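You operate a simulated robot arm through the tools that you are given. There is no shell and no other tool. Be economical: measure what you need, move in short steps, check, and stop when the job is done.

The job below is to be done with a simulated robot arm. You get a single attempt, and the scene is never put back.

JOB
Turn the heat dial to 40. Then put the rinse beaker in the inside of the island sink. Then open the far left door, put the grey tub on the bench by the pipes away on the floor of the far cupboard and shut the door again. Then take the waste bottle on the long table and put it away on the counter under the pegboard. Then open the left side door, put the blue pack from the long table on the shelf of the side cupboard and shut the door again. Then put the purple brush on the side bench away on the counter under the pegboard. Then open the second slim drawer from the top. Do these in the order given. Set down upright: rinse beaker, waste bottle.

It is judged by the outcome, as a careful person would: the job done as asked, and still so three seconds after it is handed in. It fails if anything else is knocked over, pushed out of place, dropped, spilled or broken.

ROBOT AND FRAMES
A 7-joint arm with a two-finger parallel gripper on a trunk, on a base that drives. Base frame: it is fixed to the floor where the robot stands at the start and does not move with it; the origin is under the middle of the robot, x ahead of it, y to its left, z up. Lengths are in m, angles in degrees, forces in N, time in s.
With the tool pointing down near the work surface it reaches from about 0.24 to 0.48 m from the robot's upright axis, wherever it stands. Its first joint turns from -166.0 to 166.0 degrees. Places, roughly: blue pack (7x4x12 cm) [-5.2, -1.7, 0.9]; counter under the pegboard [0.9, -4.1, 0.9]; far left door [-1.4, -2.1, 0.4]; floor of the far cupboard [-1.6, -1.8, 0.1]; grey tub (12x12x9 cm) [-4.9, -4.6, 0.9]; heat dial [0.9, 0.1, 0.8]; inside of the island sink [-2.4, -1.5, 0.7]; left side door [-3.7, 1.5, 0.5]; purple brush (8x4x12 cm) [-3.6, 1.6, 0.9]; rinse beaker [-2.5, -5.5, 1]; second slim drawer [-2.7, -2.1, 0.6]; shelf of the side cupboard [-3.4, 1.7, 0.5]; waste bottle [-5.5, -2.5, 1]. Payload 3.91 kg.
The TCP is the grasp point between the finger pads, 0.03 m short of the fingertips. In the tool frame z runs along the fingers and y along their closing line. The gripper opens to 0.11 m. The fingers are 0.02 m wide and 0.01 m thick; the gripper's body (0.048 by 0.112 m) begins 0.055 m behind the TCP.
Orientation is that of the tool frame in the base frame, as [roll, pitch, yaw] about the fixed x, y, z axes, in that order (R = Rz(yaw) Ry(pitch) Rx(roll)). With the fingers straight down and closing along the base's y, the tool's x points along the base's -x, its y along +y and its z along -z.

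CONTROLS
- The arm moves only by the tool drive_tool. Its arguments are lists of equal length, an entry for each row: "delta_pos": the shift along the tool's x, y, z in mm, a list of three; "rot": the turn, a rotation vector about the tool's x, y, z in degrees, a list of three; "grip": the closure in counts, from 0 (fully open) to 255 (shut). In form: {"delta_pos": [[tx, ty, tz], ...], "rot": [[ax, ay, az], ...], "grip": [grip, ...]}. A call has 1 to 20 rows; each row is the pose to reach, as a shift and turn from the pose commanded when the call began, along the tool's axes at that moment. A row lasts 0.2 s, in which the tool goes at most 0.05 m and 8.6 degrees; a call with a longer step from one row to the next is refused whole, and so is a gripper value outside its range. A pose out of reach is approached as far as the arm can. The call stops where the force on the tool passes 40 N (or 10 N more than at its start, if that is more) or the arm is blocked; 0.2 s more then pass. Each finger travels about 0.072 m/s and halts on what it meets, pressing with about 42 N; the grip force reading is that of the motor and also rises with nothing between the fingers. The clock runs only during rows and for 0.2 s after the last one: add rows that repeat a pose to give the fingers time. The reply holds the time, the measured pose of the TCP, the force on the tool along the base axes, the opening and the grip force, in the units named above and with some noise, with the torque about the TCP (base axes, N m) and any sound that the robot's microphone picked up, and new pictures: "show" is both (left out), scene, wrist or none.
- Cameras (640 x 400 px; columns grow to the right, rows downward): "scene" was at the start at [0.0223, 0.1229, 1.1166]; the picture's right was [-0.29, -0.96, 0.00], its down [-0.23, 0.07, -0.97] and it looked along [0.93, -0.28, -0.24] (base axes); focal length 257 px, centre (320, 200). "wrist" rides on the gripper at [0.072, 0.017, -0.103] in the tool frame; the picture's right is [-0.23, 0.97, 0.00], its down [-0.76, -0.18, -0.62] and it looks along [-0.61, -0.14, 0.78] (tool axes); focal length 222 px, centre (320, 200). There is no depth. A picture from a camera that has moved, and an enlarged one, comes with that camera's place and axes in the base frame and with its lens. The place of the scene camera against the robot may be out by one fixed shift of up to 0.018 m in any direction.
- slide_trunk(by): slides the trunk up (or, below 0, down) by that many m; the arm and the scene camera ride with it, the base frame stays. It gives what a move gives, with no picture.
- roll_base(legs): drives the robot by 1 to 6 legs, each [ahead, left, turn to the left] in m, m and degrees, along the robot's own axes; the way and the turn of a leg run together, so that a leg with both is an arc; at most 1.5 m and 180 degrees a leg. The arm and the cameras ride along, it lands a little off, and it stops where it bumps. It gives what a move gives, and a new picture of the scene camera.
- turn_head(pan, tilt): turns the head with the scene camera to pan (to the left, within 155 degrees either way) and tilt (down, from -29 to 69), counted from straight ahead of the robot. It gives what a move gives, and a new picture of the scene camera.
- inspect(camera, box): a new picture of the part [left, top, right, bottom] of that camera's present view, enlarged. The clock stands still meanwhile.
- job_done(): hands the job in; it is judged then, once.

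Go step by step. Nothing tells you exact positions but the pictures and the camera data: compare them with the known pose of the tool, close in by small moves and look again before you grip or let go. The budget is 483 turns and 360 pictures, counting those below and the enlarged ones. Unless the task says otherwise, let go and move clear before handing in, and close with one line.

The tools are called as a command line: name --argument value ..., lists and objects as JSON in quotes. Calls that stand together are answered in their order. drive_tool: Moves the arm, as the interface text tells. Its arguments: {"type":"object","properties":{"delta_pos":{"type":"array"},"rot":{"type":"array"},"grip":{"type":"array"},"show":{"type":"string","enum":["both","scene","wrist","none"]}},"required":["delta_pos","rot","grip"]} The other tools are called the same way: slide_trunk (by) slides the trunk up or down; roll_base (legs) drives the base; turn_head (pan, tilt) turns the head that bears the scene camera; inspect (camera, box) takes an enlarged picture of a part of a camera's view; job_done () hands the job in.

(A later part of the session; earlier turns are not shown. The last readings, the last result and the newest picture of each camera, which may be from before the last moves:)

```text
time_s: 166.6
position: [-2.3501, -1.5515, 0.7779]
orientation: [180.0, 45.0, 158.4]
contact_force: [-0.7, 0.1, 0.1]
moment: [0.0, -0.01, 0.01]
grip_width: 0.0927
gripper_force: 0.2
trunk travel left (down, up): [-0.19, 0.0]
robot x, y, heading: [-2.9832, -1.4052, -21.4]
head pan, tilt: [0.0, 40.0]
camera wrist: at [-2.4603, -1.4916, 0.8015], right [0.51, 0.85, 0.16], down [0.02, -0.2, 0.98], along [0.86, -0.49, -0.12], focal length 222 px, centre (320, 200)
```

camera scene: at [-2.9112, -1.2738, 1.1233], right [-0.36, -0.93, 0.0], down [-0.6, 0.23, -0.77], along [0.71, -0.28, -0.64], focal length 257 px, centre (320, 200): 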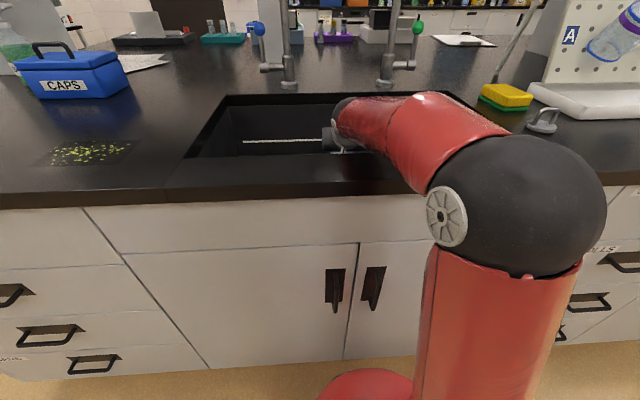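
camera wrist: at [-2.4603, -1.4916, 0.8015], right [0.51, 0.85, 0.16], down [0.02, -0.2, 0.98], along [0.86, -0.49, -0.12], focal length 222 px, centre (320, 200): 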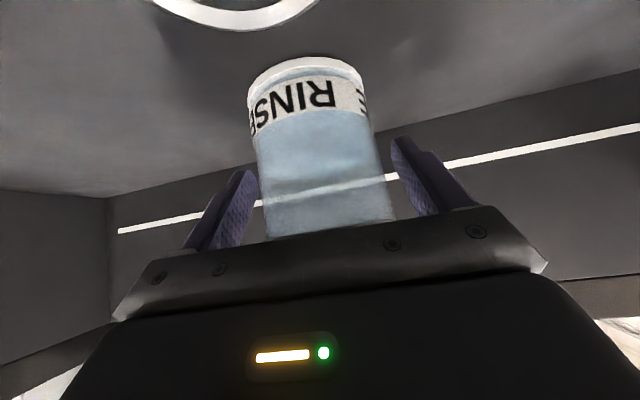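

drive_tool --delta_pos '[[-10, 0, -10], [-25, 0, -25], [-45, 0, -45], [-70, 0, -70], [-95, 0, -95], [-120, 0, -120], [-150, 0, -150], [-180, 0, -180], [-180, 0, -180]]' --rot '[[0, 0, 0], [0, 0, 0], [0, 0, 0], [0, 0, 0], [0, 0, 0], [0, 0, 0], [0, 0, 0], [0, 0, 0], [0, 0, 0]]' --grip '[0, 0, 0, 0, 0, 0, 0, 0, 0]'

```text
time_s: 168.6
position: [-2.3524, -1.5511, 1.0342]
orientation: [180.0, 45.0, 158.3]
contact_force: [0.0, 0.4, 0.7]
moment: [0.03, -0.01, -0.02]
grip_width: 0.1102
gripper_force: 0.0
trunk travel left (down, up): [-0.19, 0.0]
robot x, y, heading: [-2.9846, -1.409, -21.3]
head pan, tilt: [0.0, 40.0]
camera scene: at [-2.91, -1.2741, 1.1229], right [-0.36, -0.93, 0.0], down [-0.6, 0.23, -0.77], along [0.71, -0.28, -0.64], focal length 257 px, centre (320, 200)
camera wrist: at [-2.4623, -1.4911, 1.057], right [0.51, 0.85, 0.16], down [0.03, -0.2, 0.98], along [0.86, -0.49, -0.12], focal length 222 px, centre (320, 200)
```

scene: 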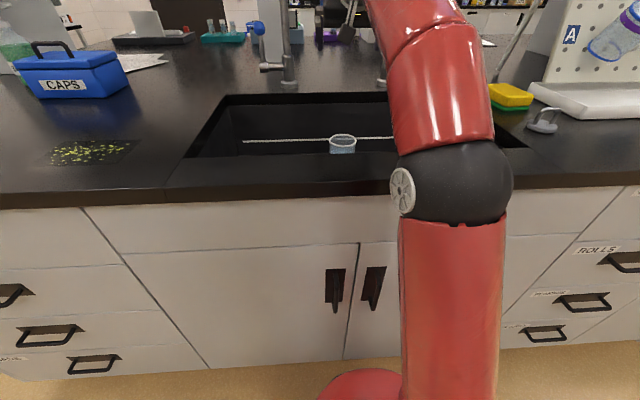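
wrist: 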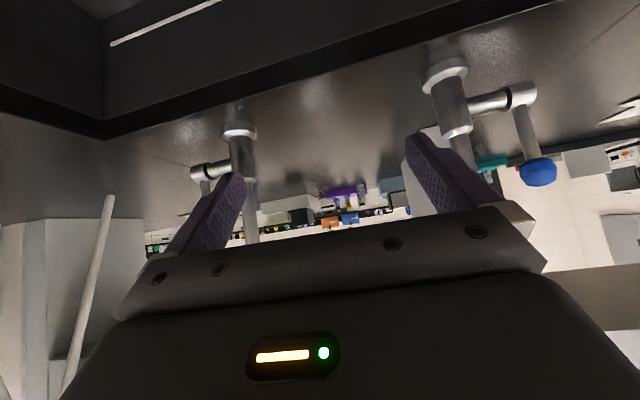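

Beaker is upright in the sink. Now I retract, and go around the island's north end to its east side for the far left door.

drive_tool --delta_pos '[[20, 0, -20], [50, 0, -50], [80, 0, -80], [110, 0, -110], [140, 0, -140], [160, 0, -160], [160, 0, -160]]' --rot '[[0, 0, 0], [0, 0, 0], [0, 0, 0], [0, 0, 0], [0, 0, 0], [0, 0, 0], [0, 0, 0]]' --grip '[0, 0, 0, 0, 0, 0, 0]' --show "none"

roll_base --legs '[[-0.35, 0, 0], [0, 0, 95], [1.4, 0, 0]]'

turn_head --pan -70 --tilt 20

```text
time_s: 170.2
position: [-2.5626, -1.4702, 1.0337]
orientation: [179.9, 45.1, 158.4]
contact_force: [0.2, -0.7, -0.9]
moment: [0.04, -0.03, 0.01]
grip_width: 0.1099
gripper_force: 0.1
trunk travel left (down, up): [-0.19, 0.0]
robot x, y, heading: [-2.9838, -1.4052, -21.5]
head pan, tilt: [0.0, 40.0]
```

```text
time_s: 183.1
position: [-2.8853, 0.4849, 1.0333]
orientation: [179.9, 45.1, -106.7]
contact_force: [-0.3, -0.2, -0.4]
moment: [0.01, 0.01, 0.01]
grip_width: 0.1099
gripper_force: 0.1
trunk travel left (down, up): [-0.19, 0.0]
robot x, y, heading: [-2.9168, 0.061, 73.6]
head pan, tilt: [0.0, 40.0]
camera scene: at [-3.0611, 0.125, 1.1229], right [0.96, -0.28, 0.0], down [-0.18, -0.62, -0.77], along [0.22, 0.73, -0.64], focal length 257 px, centre (320, 200)
```

scene: 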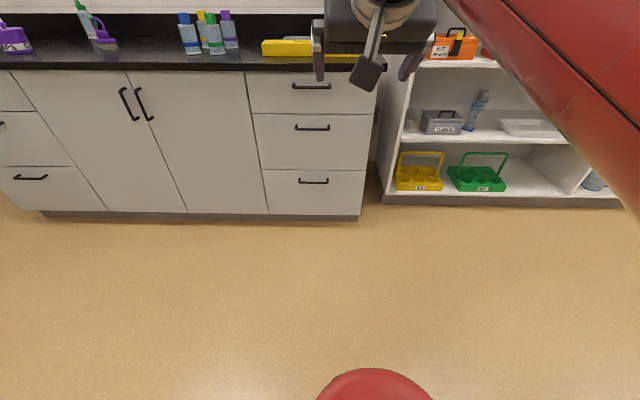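

```text
time_s: 184.5
position: [-2.8846, 0.4844, 1.033]
orientation: [179.9, 45.1, -106.7]
contact_force: [0.1, -0.4, -0.9]
moment: [0.02, 0.03, -0.05]
grip_width: 0.1101
gripper_force: 0.1
trunk travel left (down, up): [-0.19, 0.0]
robot x, y, heading: [-2.9189, 0.0611, 73.6]
head pan, tilt: [-70.0, 20.0]
camera scene: at [-2.9924, 0.0493, 1.1543], right [0.06, -1.0, 0.0], down [-0.34, -0.02, -0.94], along [0.94, 0.06, -0.34], focal length 257 px, centre (320, 200)
```

scene: 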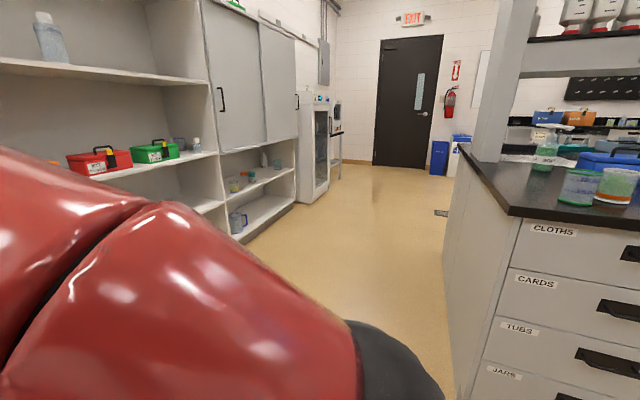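

roll_base --legs '[[0.2, 0, 0], [0, 0, -88.6], [1.5, 0, 0], [1.4, 0, 0], [0, 0, -90], [1.3, 0, 0]]'

turn_head --pan -80 --tilt 25

```text
time_s: 213.5
position: [-0.4041, -2.1748, 1.0339]
orientation: [179.9, 45.1, 74.3]
contact_force: [-0.1, 0.1, 1.1]
moment: [-0.01, 0.02, -0.02]
grip_width: 0.1101
gripper_force: 0.1
trunk travel left (down, up): [-0.19, 0.0]
robot x, y, heading: [-0.3826, -1.7471, -105.5]
head pan, tilt: [-70.0, 20.0]
camera scene: at [-0.3199, -1.744, 1.1543], right [-0.08, 1.0, 0.0], down [0.34, 0.03, -0.94], along [-0.94, -0.07, -0.34], focal length 257 px, centre (320, 200)
```

scene: 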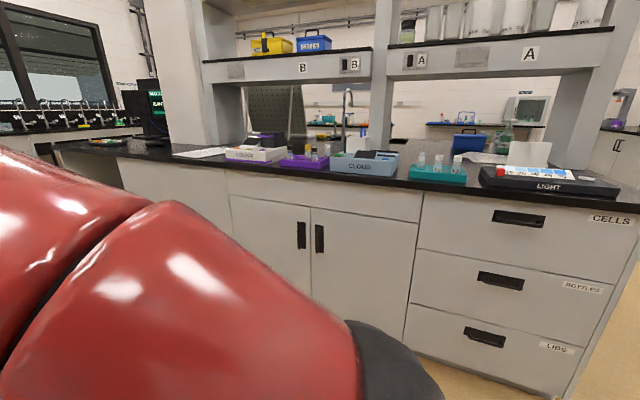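

```text
time_s: 214.2
position: [-0.4047, -2.1753, 1.0324]
orientation: [179.9, 45.2, 74.3]
contact_force: [-0.3, 0.0, -0.3]
moment: [0.01, 0.01, 0.01]
grip_width: 0.1102
gripper_force: 0.0
trunk travel left (down, up): [-0.19, 0.0]
robot x, y, heading: [-0.386, -1.7504, -105.5]
head pan, tilt: [-80.0, 25.0]
camera scene: at [-0.3188, -1.7279, 1.1463], right [0.09, 1.0, 0.0], down [0.42, -0.04, -0.91], along [-0.9, 0.09, -0.42], focal length 257 px, centre (320, 200)
```

scene: 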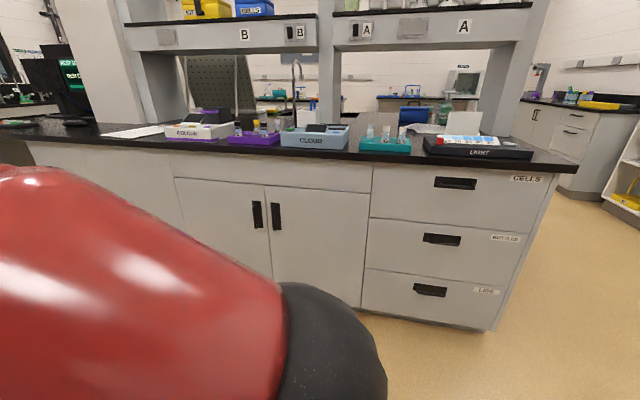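

I see the east face: a door pair with black vertical pulls; the left one's pull is near (-1.48,-1.93,0.52). I'll turn to face it and look again.

roll_base --legs '[[0, 0, -93.5]]'

turn_head --pan 15 --tilt 30

```text
time_s: 218.6
position: [-0.8057, -1.7021, 1.0332]
orientation: [179.9, 45.1, -19.3]
contact_force: [-0.4, 0.6, -0.5]
moment: [0.01, -0.02, -0.01]
grip_width: 0.1101
gripper_force: 0.1
trunk travel left (down, up): [-0.19, 0.0]
robot x, y, heading: [-0.3844, -1.7477, 160.9]
head pan, tilt: [-80.0, 25.0]
camera scene: at [-0.3704, -1.8275, 1.1462], right [0.99, -0.16, 0.0], down [-0.07, -0.42, -0.91], along [0.14, 0.89, -0.42], focal length 257 px, centre (320, 200)
```

scene: 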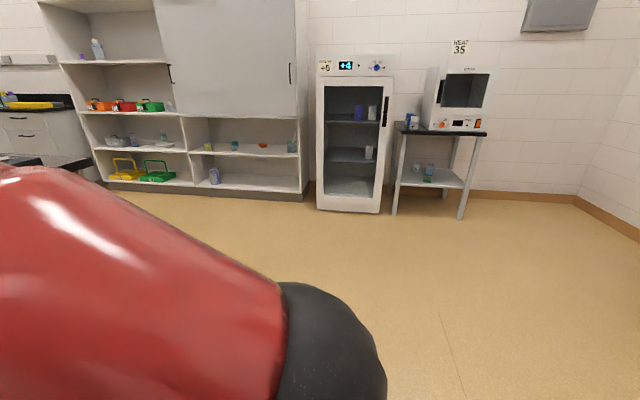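

```text
time_s: 220.3
position: [-0.8067, -1.7017, 1.0334]
orientation: [179.9, 45.1, -19.3]
contact_force: [1.2, -0.4, 0.1]
moment: [-0.01, -0.01, 0.02]
grip_width: 0.11
gripper_force: 0.0
trunk travel left (down, up): [-0.19, 0.0]
robot x, y, heading: [-0.3843, -1.749, 161.0]
head pan, tilt: [15.0, 30.0]
camera scene: at [-0.4753, -1.9119, 1.1383], right [0.07, 1.0, 0.0], down [0.5, -0.04, -0.87], along [-0.86, 0.06, -0.5], focal length 257 px, centre (320, 200)
```

scene: 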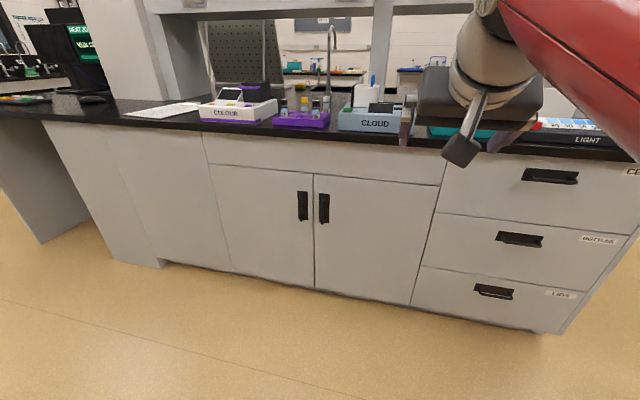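

inspect --camera "scene" --box '[270, 170, 366, 230]'

```text
6.67 times, centred on (318, 200) of scene
camera zoom: at [-0.4753, -1.9119, 1.1383], right [0.07, 1.0, 0.0], down [0.5, -0.04, -0.87], along [-0.86, 0.06, -0.5], focal length 1712 px, centre (333, 200)
```

zoom: 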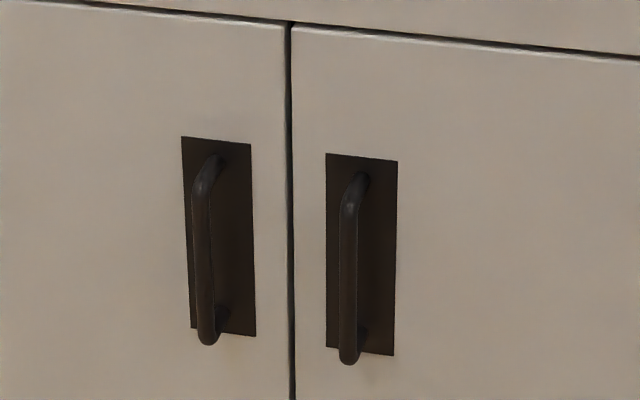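

Left pull bar ≈ (-1.42,-1.93,0.55), hinge ≈ (-1.61,-2.36). I'll set the tool horizontal, lower the trunk, and line up with the bar.

drive_tool --delta_pos '[[15, 0, 35], [30, 0, 70], [48, 0, 110], [66, 0, 150], [84, 0, 195], [100, 0, 235], [106, 0, 247], [106, 0, 247]]' --rot '[[0, -6, 0], [0, -12, 0], [0, -18, 0], [0, -24, 0], [0, -31, 0], [0, -38, 0], [0, -45, 0], [0, -45, 0]]' --grip '[0, 0, 0, 0, 0, 0, 0, 0]' --show "none"

slide_trunk --by -0.18

roll_base --legs '[[0, 0.41, 0]]'

```text
time_s: 221.7
position: [-0.8842, -1.8568, 0.8027]
orientation: [161.0, 74.7, -12.9]
contact_force: [0.6, 0.0, -0.3]
moment: [0.01, 0.01, 0.0]
grip_width: 0.1099
gripper_force: 0.1
trunk travel left (down, up): [-0.19, 0.0]
robot x, y, heading: [-0.3847, -1.7491, 160.8]
head pan, tilt: [15.0, 30.0]
stopped in row 6: the arm was blocked; the commanded pose is now the measured one
```

```text
time_s: 223.7
position: [-0.8846, -1.8549, 0.622]
orientation: [161.2, 74.6, -12.5]
contact_force: [-0.3, 0.2, -0.3]
moment: [0.0, 0.02, -0.01]
grip_width: 0.1099
gripper_force: 0.0
trunk travel left (down, up): [-0.01, 0.18]
robot x, y, heading: [-0.3839, -1.7497, 161.0]
head pan, tilt: [15.0, 30.0]
```

```text
time_s: 226.2
position: [-1.0185, -2.2445, 0.621]
orientation: [161.3, 74.6, -12.5]
contact_force: [0.4, 0.2, 0.0]
moment: [0.0, 0.01, 0.02]
grip_width: 0.1101
gripper_force: 0.1
trunk travel left (down, up): [-0.01, 0.18]
robot x, y, heading: [-0.5198, -2.1412, 160.8]
head pan, tilt: [15.0, 30.0]
camera scene: at [-0.6097, -2.2999, 0.9582], right [0.07, 1.0, 0.0], down [0.5, -0.04, -0.87], along [-0.86, 0.06, -0.5], focal length 257 px, centre (320, 200)
```

scene: 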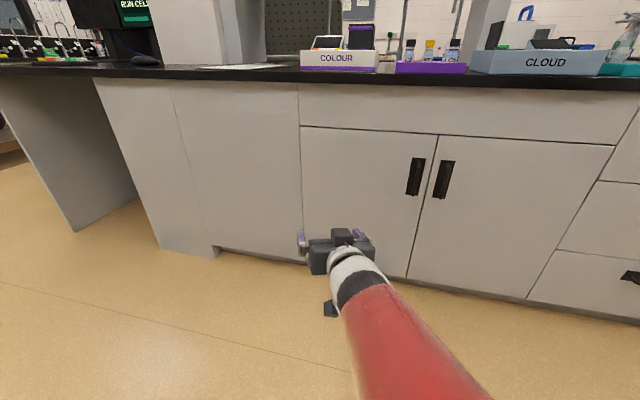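

The arm was blocked by a joint limit and skewed. I'll straighten it: tool level, pointing at the island, centred ahead.

drive_tool --delta_pos '[[-4, -42, 2], [-8, -84, 4], [-12, -126, 6], [-17, -168, 8], [-21, -211, 10], [-26, -253, 12], [-30, -295, 14], [-30, -295, 14]]' --rot '[[3.6, -2.2, -0.2], [7.1, -4.4, -0.5], [10.7, -6.6, -0.7], [14.3, -8.8, -0.9], [17.9, -11, -1.1], [21.4, -13.2, -1.4], [25, -15.4, -1.6], [25, -15.4, -1.6]]' --grip '[0, 0, 0, 0, 0, 0, 0, 0]'

```text
time_s: 228.0
position: [-1.0707, -1.9522, 0.6233]
orientation: [-125.7, 90.0, 35.4]
contact_force: [-0.1, 0.6, 0.0]
moment: [-0.01, 0.0, -0.02]
grip_width: 0.1098
gripper_force: 0.0
trunk travel left (down, up): [-0.01, 0.18]
robot x, y, heading: [-0.5193, -2.1358, 161.0]
head pan, tilt: [15.0, 30.0]
camera scene: at [-0.6097, -2.2999, 0.9582], right [0.07, 1.0, 0.0], down [0.5, -0.04, -0.87], along [-0.86, 0.06, -0.5], focal length 257 px, centre (320, 200)
camera wrist: at [-0.9774, -2.0012, 0.5506], right [-0.32, -0.92, 0.23], down [0.65, -0.03, 0.76], along [-0.69, 0.39, 0.61], focal length 222 px, centre (320, 200)
```

scene: 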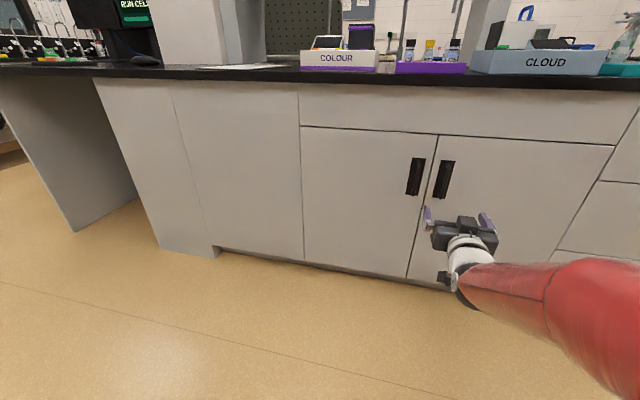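
wrist: 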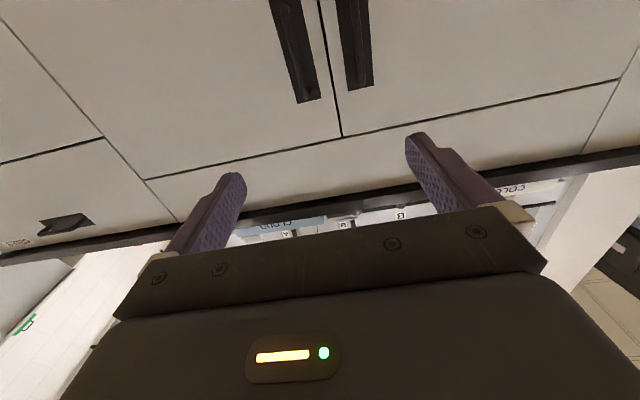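

drive_tool --delta_pos '[[20, 23, 0], [40, 46, 0], [58, 67, 0], [58, 67, 0]]' --rot '[[0, 0, 0], [0, 0, 0], [0, 0, 0], [0, 0, 0]]' --grip '[60, 100, 110, 110]' --show "none"

roll_base --legs '[[0.2, 0, 0]]'

inspect --camera "wrist" --box '[0, 0, 640, 400]'

```text
time_s: 229.0
position: [-1.091, -2.0147, 0.5639]
orientation: [80.7, 89.9, -118.2]
contact_force: [0.3, 0.0, 0.6]
moment: [-0.01, 0.0, 0.01]
grip_width: 0.0625
gripper_force: 0.1
trunk travel left (down, up): [-0.01, 0.18]
robot x, y, heading: [-0.5154, -2.1394, 160.8]
head pan, tilt: [15.0, 30.0]
```

```text
time_s: 230.6
position: [-1.2808, -1.9498, 0.565]
orientation: [83.1, 89.9, -115.9]
contact_force: [-0.2, -0.2, 0.4]
moment: [-0.02, -0.04, 0.01]
grip_width: 0.0625
gripper_force: 0.1
trunk travel left (down, up): [-0.01, 0.18]
robot x, y, heading: [-0.706, -2.0687, 161.0]
head pan, tilt: [15.0, 30.0]
camera scene: at [-0.7989, -2.2343, 0.9582], right [0.07, 1.0, 0.0], down [0.5, -0.04, -0.87], along [-0.86, 0.06, -0.5], focal length 257 px, centre (320, 200)
```

scene: 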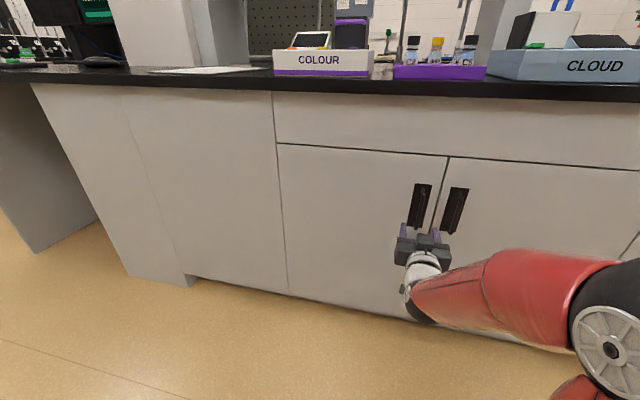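

```text
1.00 times, centred on (320, 200) of wrist (not enlarged: the box is as wide or as high as the picture)
camera zoom: at [-1.188, -2.0005, 0.4928], right [-0.32, -0.92, 0.23], down [0.65, -0.03, 0.76], along [-0.69, 0.39, 0.61], focal length 222 px, centre (320, 200)
```

zoom: 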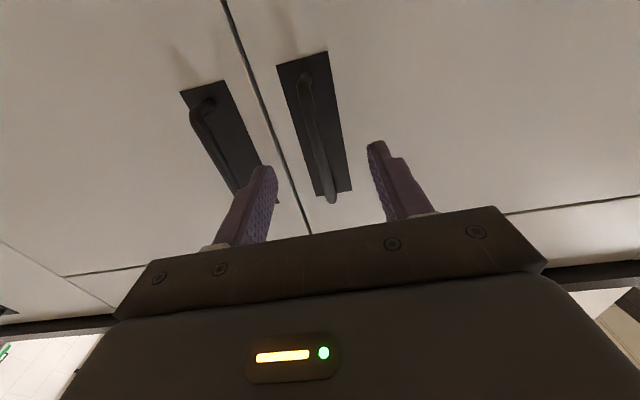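

drive_tool --delta_pos '[[0, -9, 35], [0, -9, 70], [0, -9, 105], [0, -9, 115], [0, -9, 115]]' --rot '[[0, 0, 0], [0, 0, 0], [0, 0, 0], [0, 0, 0], [0, 0, 0]]' --grip '[110, 110, 110, 110, 110]' --show "wrist"

```text
time_s: 231.3
position: [-1.3514, -1.9181, 0.5638]
orientation: [88.4, 89.9, -110.3]
contact_force: [29.3, -2.6, 7.2]
moment: [-0.17, 0.28, 0.88]
grip_width: 0.0593
gripper_force: 0.2
trunk travel left (down, up): [-0.01, 0.18]
robot x, y, heading: [-0.7049, -2.0703, 160.8]
head pan, tilt: [15.0, 30.0]
stopped in row 3: the force on the tool passed its limit at 114 N (the readings are from after the stop); the commanded pose is now the measured one
camera wrist: at [-1.2589, -1.9679, 0.4925], right [-0.31, -0.92, 0.23], down [0.65, -0.03, 0.76], along [-0.7, 0.38, 0.61], focal length 222 px, centre (320, 200)
```

wrist: 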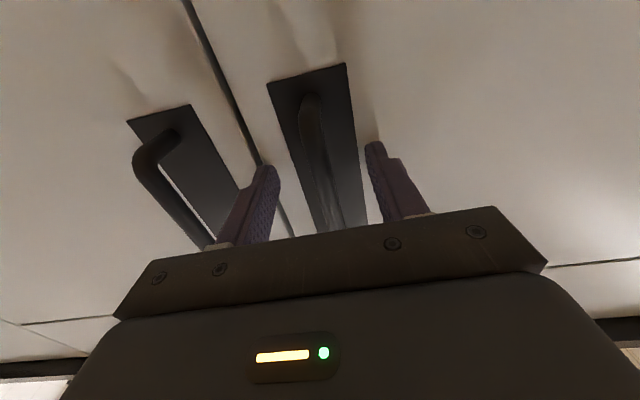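

drive_tool --delta_pos '[[0, 0, -6], [0, 0, -6], [0, 0, -6], [0, 0, -6], [0, 0, -6], [0, 0, -6]]' --rot '[[0, 0, 0], [0, 0, 0], [0, 0, 0], [0, 0, 0], [0, 0, 0], [0, 0, 0]]' --grip '[110, 160, 220, 255, 255, 255]' --show "wrist"

```text
time_s: 232.7
position: [-1.3476, -1.9239, 0.5597]
orientation: [-173.3, 89.7, -11.8]
contact_force: [-6.6, -16.6, -2.2]
moment: [-0.07, -0.01, 0.0]
grip_width: 0.0106
gripper_force: 44.6
trunk travel left (down, up): [-0.01, 0.18]
robot x, y, heading: [-0.71, -2.0713, 160.9]
head pan, tilt: [15.0, 30.0]
camera wrist: at [-1.2553, -1.9724, 0.4907], right [-0.31, -0.92, 0.23], down [0.64, -0.03, 0.76], along [-0.7, 0.38, 0.6], focal length 222 px, centre (320, 200)
```

wrist: 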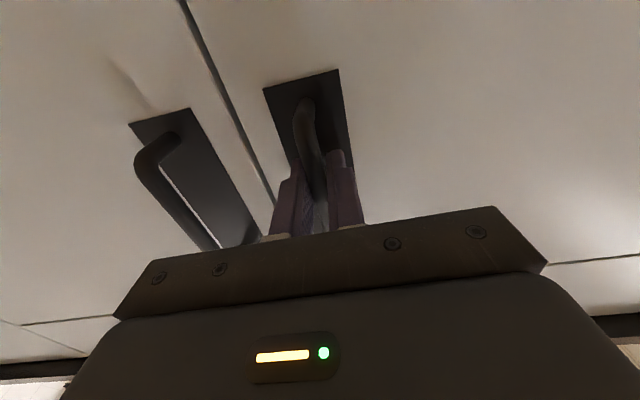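

Bar gripped. I'll swing the door by rotating the base rigidly about the hinge, in small legs, watching forces.

roll_base --legs '[[-0.07, 0.0955, -8]]'

```text
time_s: 233.9
position: [-1.2952, -1.949, 0.562]
orientation: [-174.1, 89.7, -20.2]
contact_force: [-15.4, -25.7, -2.3]
moment: [-0.1, -0.13, 0.04]
grip_width: 0.0107
gripper_force: 44.8
trunk travel left (down, up): [-0.01, 0.18]
robot x, y, heading: [-0.6811, -2.1847, 152.6]
head pan, tilt: [15.0, 30.0]
camera scene: at [-0.7944, -2.3371, 0.958], right [0.21, 0.98, 0.0], down [0.49, -0.1, -0.87], along [-0.85, 0.18, -0.5], focal length 257 px, centre (320, 200)
```

scene: 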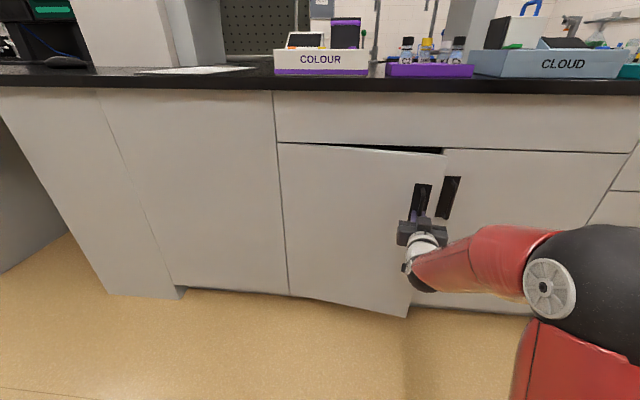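

roll_base --legs '[[-0.087, 0.126, -10]]'

roll_base --legs '[[-0.087, 0.122, -10]]'

```text
time_s: 235.3
position: [-1.2346, -1.9964, 0.562]
orientation: [158.8, 89.7, -57.8]
contact_force: [15.8, 17.9, -3.0]
moment: [0.12, -0.12, -0.02]
grip_width: 0.011
gripper_force: 45.0
trunk travel left (down, up): [-0.01, 0.18]
robot x, y, heading: [-0.6715, -2.3389, 142.7]
head pan, tilt: [15.0, 30.0]
camera scene: at [-0.8095, -2.4671, 0.9584], right [0.38, 0.93, 0.0], down [0.46, -0.19, -0.87], along [-0.8, 0.33, -0.5], focal length 257 px, centre (320, 200)
```

scene: 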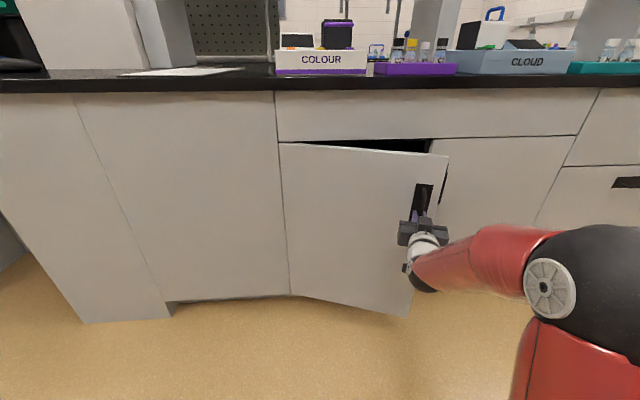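

```text
time_s: 236.7
position: [-1.1834, -2.0521, 0.5615]
orientation: [161.7, 89.7, -65.3]
contact_force: [12.2, 8.6, -0.6]
moment: [0.12, -0.05, -0.04]
grip_width: 0.0105
gripper_force: 44.7
trunk travel left (down, up): [-0.01, 0.18]
robot x, y, heading: [-0.6894, -2.4892, 132.9]
head pan, tilt: [15.0, 30.0]
camera scene: at [-0.8466, -2.5926, 0.9584], right [0.53, 0.85, 0.0], down [0.42, -0.27, -0.87], along [-0.73, 0.46, -0.5], focal length 257 px, centre (320, 200)
```

scene: 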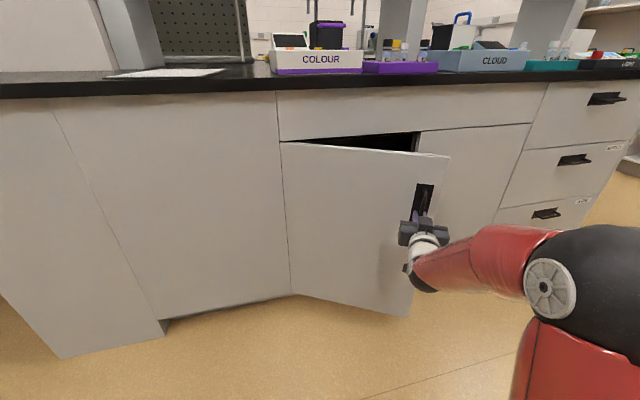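

roll_base --legs '[[-0.087, 0.122, -10], [-0.087, 0.121, -10], [-0.087, 0.121, -10]]'

```text
time_s: 240.0
position: [-1.1023, -2.2604, 0.5604]
orientation: [-176.3, 89.7, -72.9]
contact_force: [-26.9, -2.4, -0.3]
moment: [-0.11, -0.03, 0.04]
grip_width: 0.0105
gripper_force: 44.8
trunk travel left (down, up): [-0.01, 0.18]
robot x, y, heading: [-0.8913, -2.884, 102.8]
head pan, tilt: [15.0, 30.0]
camera scene: at [-1.0784, -2.9005, 0.9581], right [0.89, 0.47, 0.0], down [0.23, -0.44, -0.87], along [-0.4, 0.77, -0.5], focal length 257 px, centre (320, 200)
```

scene: 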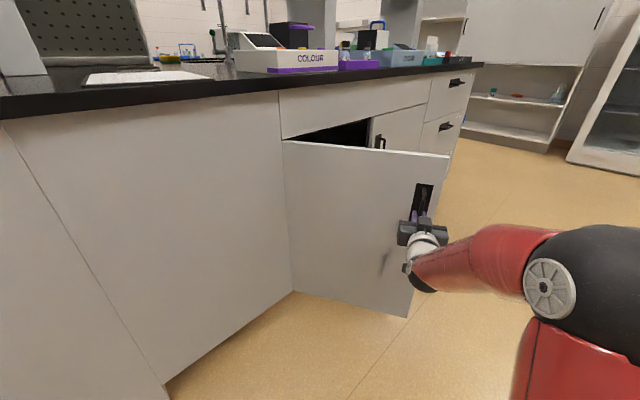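

roll_base --legs '[[-0.087, 0.126, -10], [-0.087, 0.123, -10], [-0.087, 0.122, -10]]'

```text
time_s: 243.2
position: [-1.1349, -2.4663, 0.5612]
orientation: [175.2, 90.0, -108.5]
contact_force: [0.5, -0.3, -4.5]
moment: [0.7, -0.09, 0.0]
grip_width: 0.0108
gripper_force: 45.7
trunk travel left (down, up): [-0.01, 0.18]
robot x, y, heading: [-1.2331, -3.1184, 75.6]
head pan, tilt: [15.0, 30.0]
stopped in leg 3: the force on the tool passed its limit at 64 N (the readings are from after the stop); the commanded pose is now the measured one
camera scene: at [-1.4045, -3.051, 0.9583], right [1.0, 0.01, 0.0], down [0.0, -0.5, -0.87], along [-0.01, 0.87, -0.5], focal length 257 px, centre (320, 200)
```

scene: 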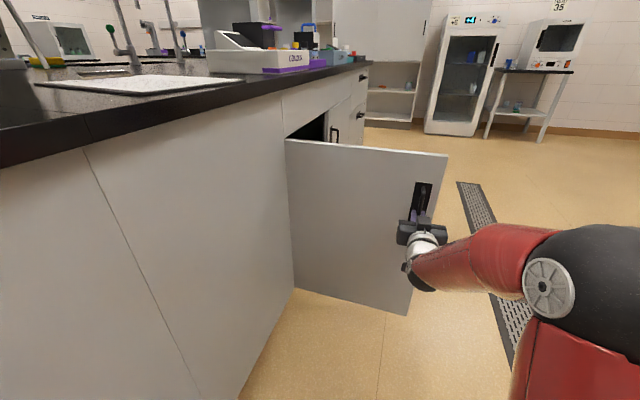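

Door is ~85° open. Release and back off.

drive_tool --delta_pos '[[0, 0, 0], [0, 0, 0], [0, 0, 0], [0, 0, -30], [0, 0, -60], [0, 0, -60]]' --rot '[[0, 0, 0], [0, 0, 0], [0, 0, 0], [0, 0, 0], [0, 0, 0], [0, 0, 0]]' --grip '[180, 100, 80, 60, 0, 0]' --show "none"

roll_base --legs '[[-0.35, -0.15, 0]]'

```text
time_s: 244.6
position: [-1.1494, -2.5245, 0.564]
orientation: [156.7, 89.9, -127.0]
contact_force: [0.1, 0.1, 0.1]
moment: [0.01, 0.0, -0.02]
grip_width: 0.1099
gripper_force: 0.0
trunk travel left (down, up): [-0.01, 0.18]
robot x, y, heading: [-1.2346, -3.1162, 75.2]
head pan, tilt: [15.0, 30.0]
```

```text
time_s: 247.1
position: [-1.092, -2.9026, 0.5632]
orientation: [163.2, 89.9, -120.5]
contact_force: [0.6, -0.2, 0.7]
moment: [0.01, -0.01, 0.0]
grip_width: 0.1101
gripper_force: 0.1
trunk travel left (down, up): [-0.01, 0.18]
robot x, y, heading: [-1.1741, -3.4978, 75.6]
head pan, tilt: [15.0, 30.0]
camera scene: at [-1.3473, -3.4288, 0.9582], right [1.0, 0.01, 0.0], down [0.0, -0.5, -0.87], along [-0.01, 0.87, -0.5], focal length 257 px, centre (320, 200)
```

scene: 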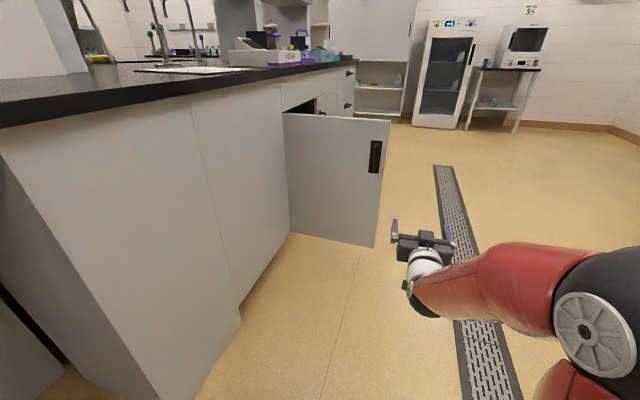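

slide_trunk --by 0.17

roll_base --legs '[[0, 0, -100], [0, 0, -95], [1.1, 0, 0], [0, 0, -80], [1.5, 0, 0], [0.7, 0, 0]]'

turn_head --pan 60 --tilt 20

```text
time_s: 249.0
position: [-1.0918, -2.9018, 0.7334]
orientation: [163.1, 89.8, -120.6]
contact_force: [-0.3, 1.2, -0.2]
moment: [0.0, 0.0, 0.0]
grip_width: 0.1097
gripper_force: 0.1
trunk travel left (down, up): [-0.18, 0.01]
robot x, y, heading: [-1.1698, -3.4938, 75.6]
head pan, tilt: [15.0, 30.0]
```

```text
time_s: 276.8
position: [-4.3844, -3.5501, 0.7341]
orientation: [162.9, 89.9, -36.4]
contact_force: [0.2, -0.5, -0.5]
moment: [-0.01, 0.0, 0.01]
grip_width: 0.1101
gripper_force: 0.0
trunk travel left (down, up): [-0.18, 0.01]
robot x, y, heading: [-3.8007, -3.6885, 160.1]
head pan, tilt: [15.0, 30.0]
camera scene: at [-3.8946, -3.8511, 1.1282], right [0.09, 1.0, 0.0], down [0.5, -0.04, -0.87], along [-0.86, 0.08, -0.5], focal length 257 px, centre (320, 200)
```

scene: 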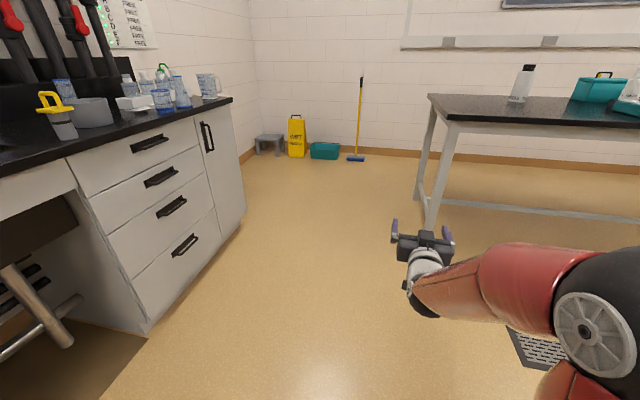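

```text
time_s: 277.9
position: [-4.3851, -3.5497, 0.7327]
orientation: [163.2, 89.9, -36.2]
contact_force: [0.3, 0.5, 0.5]
moment: [-0.01, 0.0, -0.01]
grip_width: 0.1101
gripper_force: 0.1
trunk travel left (down, up): [-0.18, 0.01]
robot x, y, heading: [-3.7948, -3.6945, 160.0]
head pan, tilt: [60.0, 20.0]
camera scene: at [-3.876, -3.9188, 1.1443], right [-0.64, 0.77, 0.0], down [0.26, 0.22, -0.94], along [-0.72, -0.6, -0.34], focal length 257 px, centre (320, 200)
```

scene: 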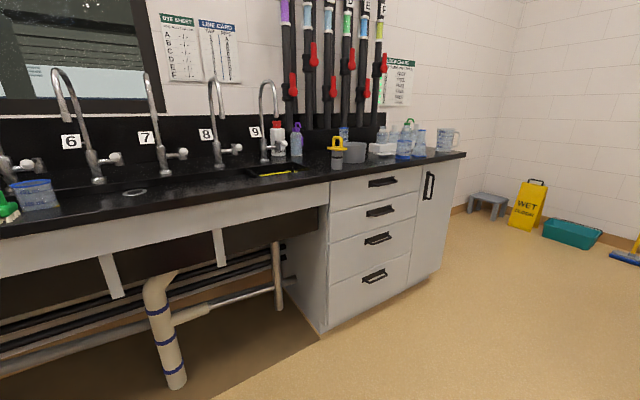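

inspect --camera "scene" --box '[310, 105, 470, 205]'

```text
4.00 times, centred on (390, 155) of scene
camera zoom: at [-3.876, -3.9188, 1.1443], right [-0.64, 0.77, 0.0], down [0.26, 0.22, -0.94], along [-0.72, -0.6, -0.34], focal length 1027 px, centre (40, 380)
```

zoom: 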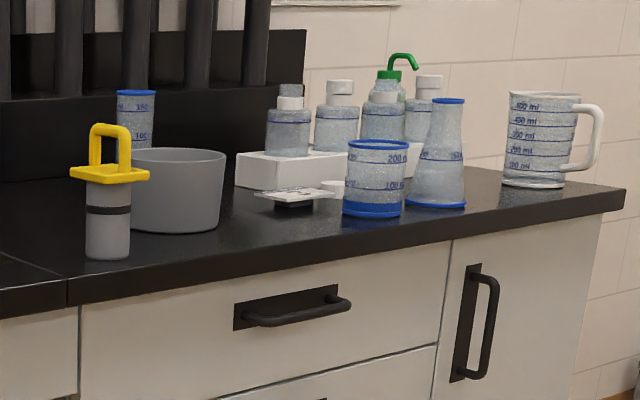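

The grey tub is a round open bucket near (-4.86,-4.55). I'd grip its wall with a pitched tool; first I test in free space whether the arm can reach cupboard-floor height at 45° pitch.

slide_trunk --by -0.18

drive_tool --delta_pos '[[35, 0, 0], [70, 0, 0], [105, 0, 0], [140, 0, 0], [175, 0, 0], [210, 0, 0], [245, 0, 0], [280, 0, 0], [315, 0, 0], [370, 0, 0]]' --rot '[[0, 4.5, 0], [0, 9, 0], [0, 13.5, 0], [0, 18, 0], [0, 22.5, 0], [0, 27, 0], [0, 31.5, 0], [0, 36, 0], [0, 40.5, 0], [0, 45, 0]]' --grip '[0, 0, 0, 0, 0, 0, 0, 0, 0, 0]' --show "scene"

```text
time_s: 279.9
position: [-4.3835, -3.5499, 0.5548]
orientation: [162.0, 89.8, -37.1]
contact_force: [0.4, 0.6, -0.1]
moment: [0.01, 0.0, 0.03]
grip_width: 0.11
gripper_force: 0.0
trunk travel left (down, up): [0.0, 0.19]
robot x, y, heading: [-3.7973, -3.691, 159.7]
head pan, tilt: [60.0, 20.0]
```

```text
refused: row 10 steps farther than a row can; nothing moved
```

drive_tool --delta_pos '[[37, 0, 0], [74, 0, 0], [111, 0, 0], [148, 0, 0], [185, 0, 0], [222, 0, 0], [259, 0, 0], [296, 0, 0], [333, 0, 0], [370, 0, 0], [370, 0, 0]]' --rot '[[0, 4.5, 0], [0, 9, 0], [0, 13.5, 0], [0, 18, 0], [0, 22.5, 0], [0, 27, 0], [0, 31.5, 0], [0, 36, 0], [0, 40.5, 0], [0, 45, 0], [0, 45, 0]]' --grip '[0, 0, 0, 0, 0, 0, 0, 0, 0, 0, 0]' --show "none"

turn_head --pan 20 --tilt 40

```text
time_s: 282.3
position: [-4.3855, -3.5495, 0.183]
orientation: [-179.9, 44.8, -19.1]
contact_force: [0.8, 0.0, -0.6]
moment: [0.0, 0.0, -0.01]
grip_width: 0.1099
gripper_force: 0.0
trunk travel left (down, up): [0.0, 0.19]
robot x, y, heading: [-3.8, -3.6915, 159.8]
head pan, tilt: [60.0, 20.0]
```

```text
time_s: 283.4
position: [-4.3836, -3.5503, 0.1838]
orientation: [179.9, 45.0, -19.1]
contact_force: [0.5, -0.1, 0.2]
moment: [0.02, 0.02, 0.06]
grip_width: 0.1099
gripper_force: 0.0
trunk travel left (down, up): [0.0, 0.19]
robot x, y, heading: [-3.8012, -3.6893, 159.8]
head pan, tilt: [20.0, 40.0]
camera scene: at [-3.8896, -3.859, 0.9333], right [0.0, 1.0, 0.0], down [0.64, 0.0, -0.77], along [-0.77, 0.0, -0.64], focal length 257 px, centre (320, 200)
```

scene: 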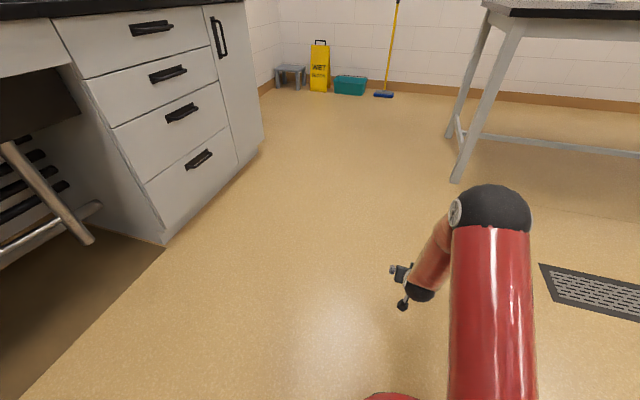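

Reach at floor height works (z 0.18, 45°, r≈0.6). Now I raise the arm and go to the tub.

drive_tool --delta_pos '[[-32, 0, -32], [-64, 0, -64], [-96, 0, -96], [-128, 0, -128], [-160, 0, -160], [-192, 0, -192], [-224, 0, -224], [-256, 0, -256], [-288, 0, -288], [-320, 0, -320], [-352, 0, -352], [-384, 0, -384], [-416, 0, -416], [-440, 0, -440], [-440, 0, -440]]' --rot '[[0, 0, 0], [0, 0, 0], [0, 0, 0], [0, 0, 0], [0, 0, 0], [0, 0, 0], [0, 0, 0], [0, 0, 0], [0, 0, 0], [0, 0, 0], [0, 0, 0], [0, 0, 0], [0, 0, 0], [0, 0, 0], [0, 0, 0]]' --grip '[0, 0, 0, 0, 0, 0, 0, 0, 0, 0, 0, 0, 0, 0, 0]' --show "none"

slide_trunk --by 0.19

roll_base --legs '[[0.77, 0, 0], [0, 0, 91], [0.3, 0, 0]]'

turn_head --pan 10 --tilt 25

```text
time_s: 286.6
position: [-4.385, -3.5496, 0.8045]
orientation: [180.0, 44.9, -19.2]
contact_force: [-1.2, -0.5, 0.6]
moment: [0.0, 0.02, -0.03]
grip_width: 0.1099
gripper_force: 0.0
trunk travel left (down, up): [0.0, 0.19]
robot x, y, heading: [-3.8003, -3.6853, 159.8]
head pan, tilt: [20.0, 40.0]
```

```text
time_s: 288.7
position: [-4.3858, -3.5494, 0.9959]
orientation: [179.8, 44.9, -19.3]
contact_force: [-0.4, -0.3, 0.1]
moment: [0.0, 0.01, 0.01]
grip_width: 0.1099
gripper_force: 0.0
trunk travel left (down, up): [-0.19, 0.0]
robot x, y, heading: [-3.7994, -3.6897, 159.9]
head pan, tilt: [20.0, 40.0]
```

```text
time_s: 298.4
position: [-4.7514, -4.2981, 0.995]
orientation: [179.9, 44.8, 71.9]
contact_force: [0.4, 0.0, 0.2]
moment: [0.01, 0.02, -0.01]
grip_width: 0.11
gripper_force: 0.1
trunk travel left (down, up): [-0.19, 0.0]
robot x, y, heading: [-4.6268, -3.7103, -108.8]
head pan, tilt: [20.0, 40.0]
camera scene: at [-4.465, -3.7936, 1.1232], right [-1.0, -0.02, 0.0], down [-0.01, 0.64, -0.77], along [0.02, -0.77, -0.64], focal length 257 px, centre (320, 200)
```

scene: 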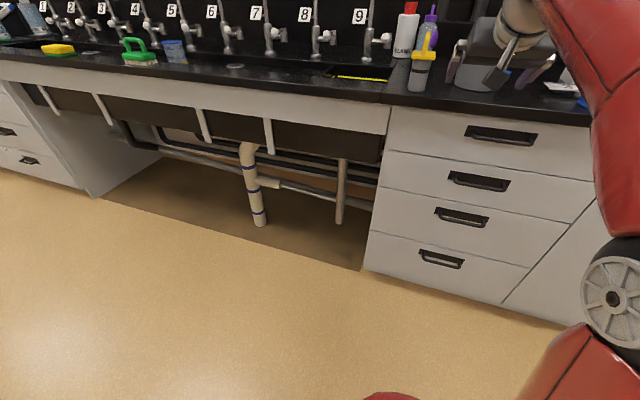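

```text
time_s: 299.1
position: [-4.7517, -4.2994, 0.995]
orientation: [179.9, 44.9, 72.0]
contact_force: [0.6, 0.7, 0.0]
moment: [0.03, -0.04, 0.0]
grip_width: 0.1099
gripper_force: 0.1
trunk travel left (down, up): [-0.19, 0.0]
robot x, y, heading: [-4.6267, -3.7096, -108.7]
head pan, tilt: [10.0, 25.0]
camera scene: at [-4.4809, -3.7996, 1.1465], right [-0.99, 0.15, 0.0], down [0.06, 0.42, -0.91], along [-0.14, -0.9, -0.42], focal length 257 px, centre (320, 200)
```

scene: 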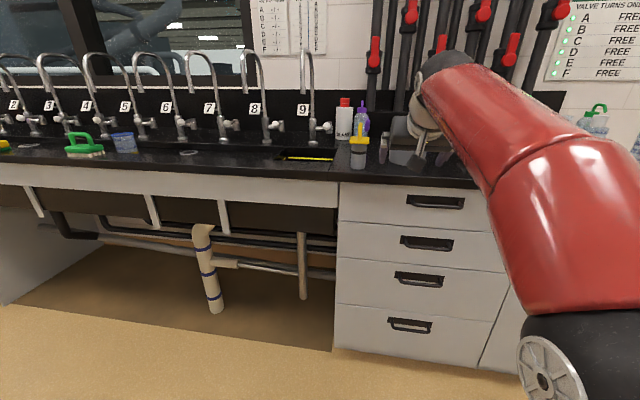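

inspect --camera "wrist" --box '[0, 0, 640, 400]'

inspect --camera "scene" --box '[320, 80, 480, 180]'

```text
1.00 times, centred on (320, 200) of wrist (not enlarged: the box is as wide or as high as the picture)
camera zoom: at [-4.6978, -4.1868, 1.018], right [0.88, -0.45, 0.16], down [-0.2, -0.04, 0.98], along [-0.44, -0.89, -0.13], focal length 222 px, centre (320, 200)
```

zoom: 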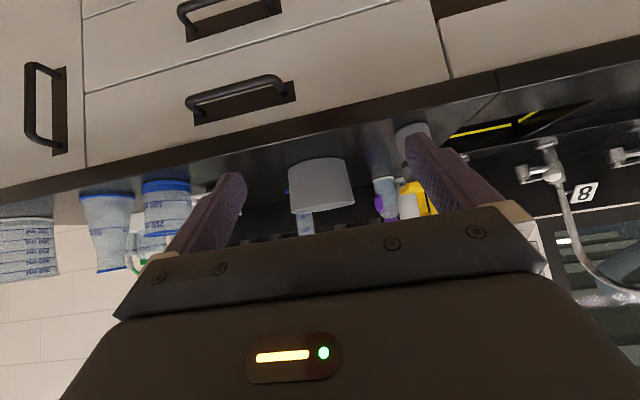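

```text
4.00 times, centred on (400, 130) of scene
camera zoom: at [-4.4809, -3.7996, 1.1465], right [-0.99, 0.15, 0.0], down [0.06, 0.42, -0.91], along [-0.14, -0.9, -0.42], focal length 1027 px, centre (0, 480)
```

zoom: 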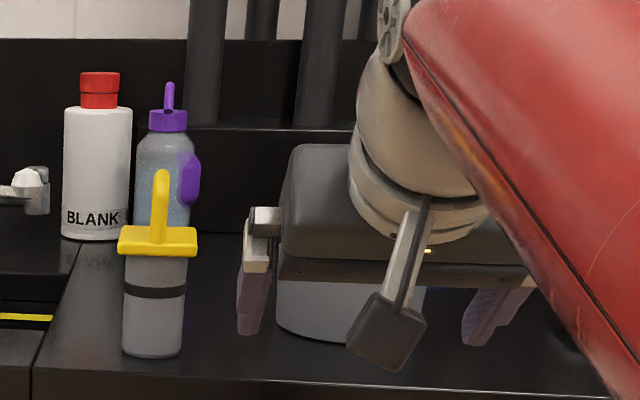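

drive_tool --delta_pos '[[-15, -25, -15], [-30, -50, -30], [-45, -75, -45], [-56, -95, -56], [-56, -95, -56]]' --rot '[[0, 0, 0], [0, 0, 0], [0, 0, 0], [0, 0, 0], [0, 0, 0]]' --grip '[60, 100, 100, 100, 100]' --show "none"

roll_base --legs '[[0.2, 0, 0]]'

inspect --camera "wrist" --box '[0, 0, 640, 400]'

```text
time_s: 300.3
position: [-4.8432, -4.2695, 1.0742]
orientation: [179.9, 44.9, 71.9]
contact_force: [0.0, 0.1, 0.5]
moment: [-0.03, 0.02, 0.02]
grip_width: 0.067
gripper_force: 0.0
trunk travel left (down, up): [-0.19, 0.0]
robot x, y, heading: [-4.6218, -3.7132, -108.8]
head pan, tilt: [10.0, 25.0]
```

```text
time_s: 301.9
position: [-4.9058, -4.4564, 1.0744]
orientation: [179.8, 44.9, 72.1]
contact_force: [-0.1, -0.7, -1.1]
moment: [-0.02, -0.03, 0.05]
grip_width: 0.0672
gripper_force: 0.0
trunk travel left (down, up): [-0.19, 0.0]
robot x, y, heading: [-4.6891, -3.9002, -108.9]
head pan, tilt: [10.0, 25.0]
camera scene: at [-4.5454, -3.9886, 1.1465], right [-0.99, 0.15, 0.0], down [0.06, 0.42, -0.91], along [-0.14, -0.9, -0.42], focal length 257 px, centre (320, 200)
```

scene: 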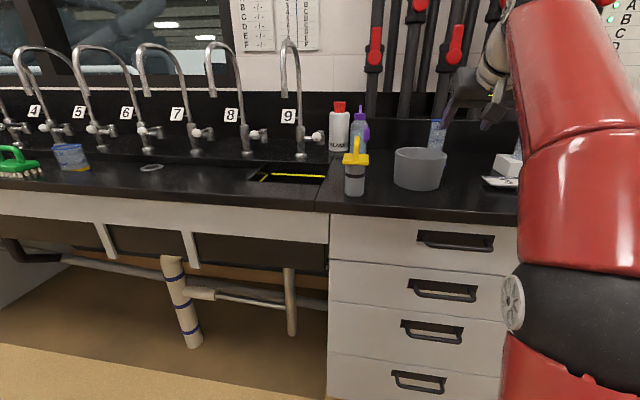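

```text
1.00 times, centred on (320, 200) of wrist (not enlarged: the box is as wide or as high as the picture)
camera zoom: at [-4.8526, -4.3459, 1.0979], right [0.88, -0.45, 0.16], down [-0.2, -0.04, 0.98], along [-0.44, -0.89, -0.13], focal length 222 px, centre (320, 200)
```

zoom: 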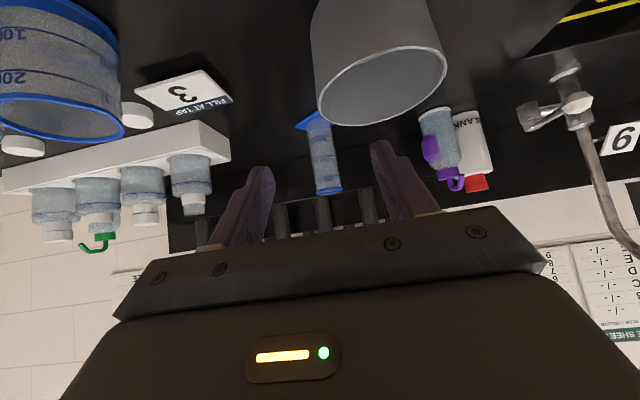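

drive_tool --delta_pos '[[11, 3.5, 40], [22, 3.5, 80], [33, 3.5, 110], [33, 3.5, 122], [33, 3.5, 122]]' --rot '[[0, 0, 0], [0, 0, 0], [0, 0, 0], [0, 0, 0], [0, 0, 0]]' --grip '[100, 100, 100, 100, 100]'

```text
time_s: 303.1
position: [-4.9235, -4.5194, 0.9643]
orientation: [179.9, 44.9, 72.0]
contact_force: [-0.6, 0.3, -0.1]
moment: [0.0, -0.02, 0.0]
grip_width: 0.0668
gripper_force: 0.1
trunk travel left (down, up): [-0.19, 0.0]
robot x, y, heading: [-4.6896, -3.9026, -108.6]
head pan, tilt: [10.0, 25.0]
camera scene: at [-4.5454, -3.9886, 1.1465], right [-0.99, 0.15, 0.0], down [0.06, 0.42, -0.91], along [-0.14, -0.9, -0.42], focal length 257 px, centre (320, 200)
camera wrist: at [-4.8686, -4.4071, 0.9878], right [0.88, -0.45, 0.16], down [-0.2, -0.04, 0.98], along [-0.44, -0.89, -0.13], focal length 222 px, centre (320, 200)
```

scene: 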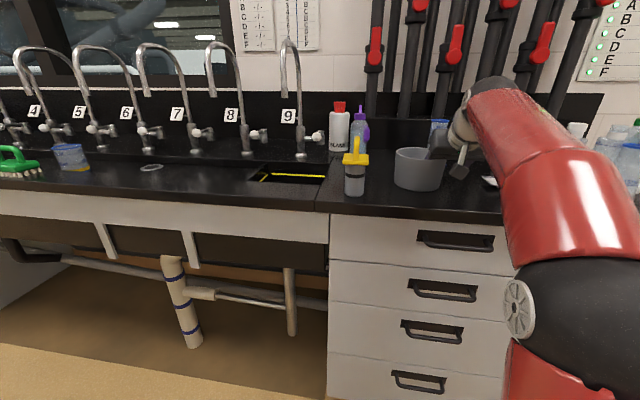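
wrist: 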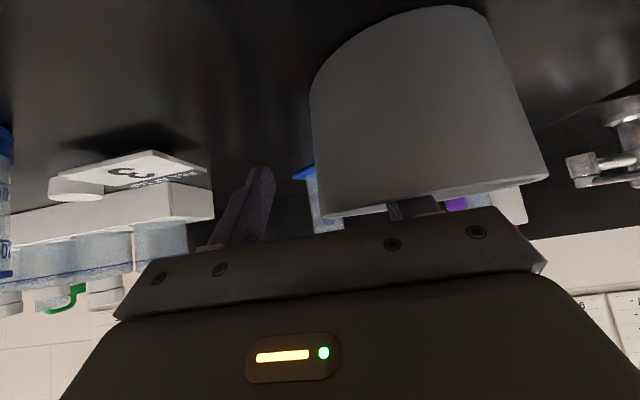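

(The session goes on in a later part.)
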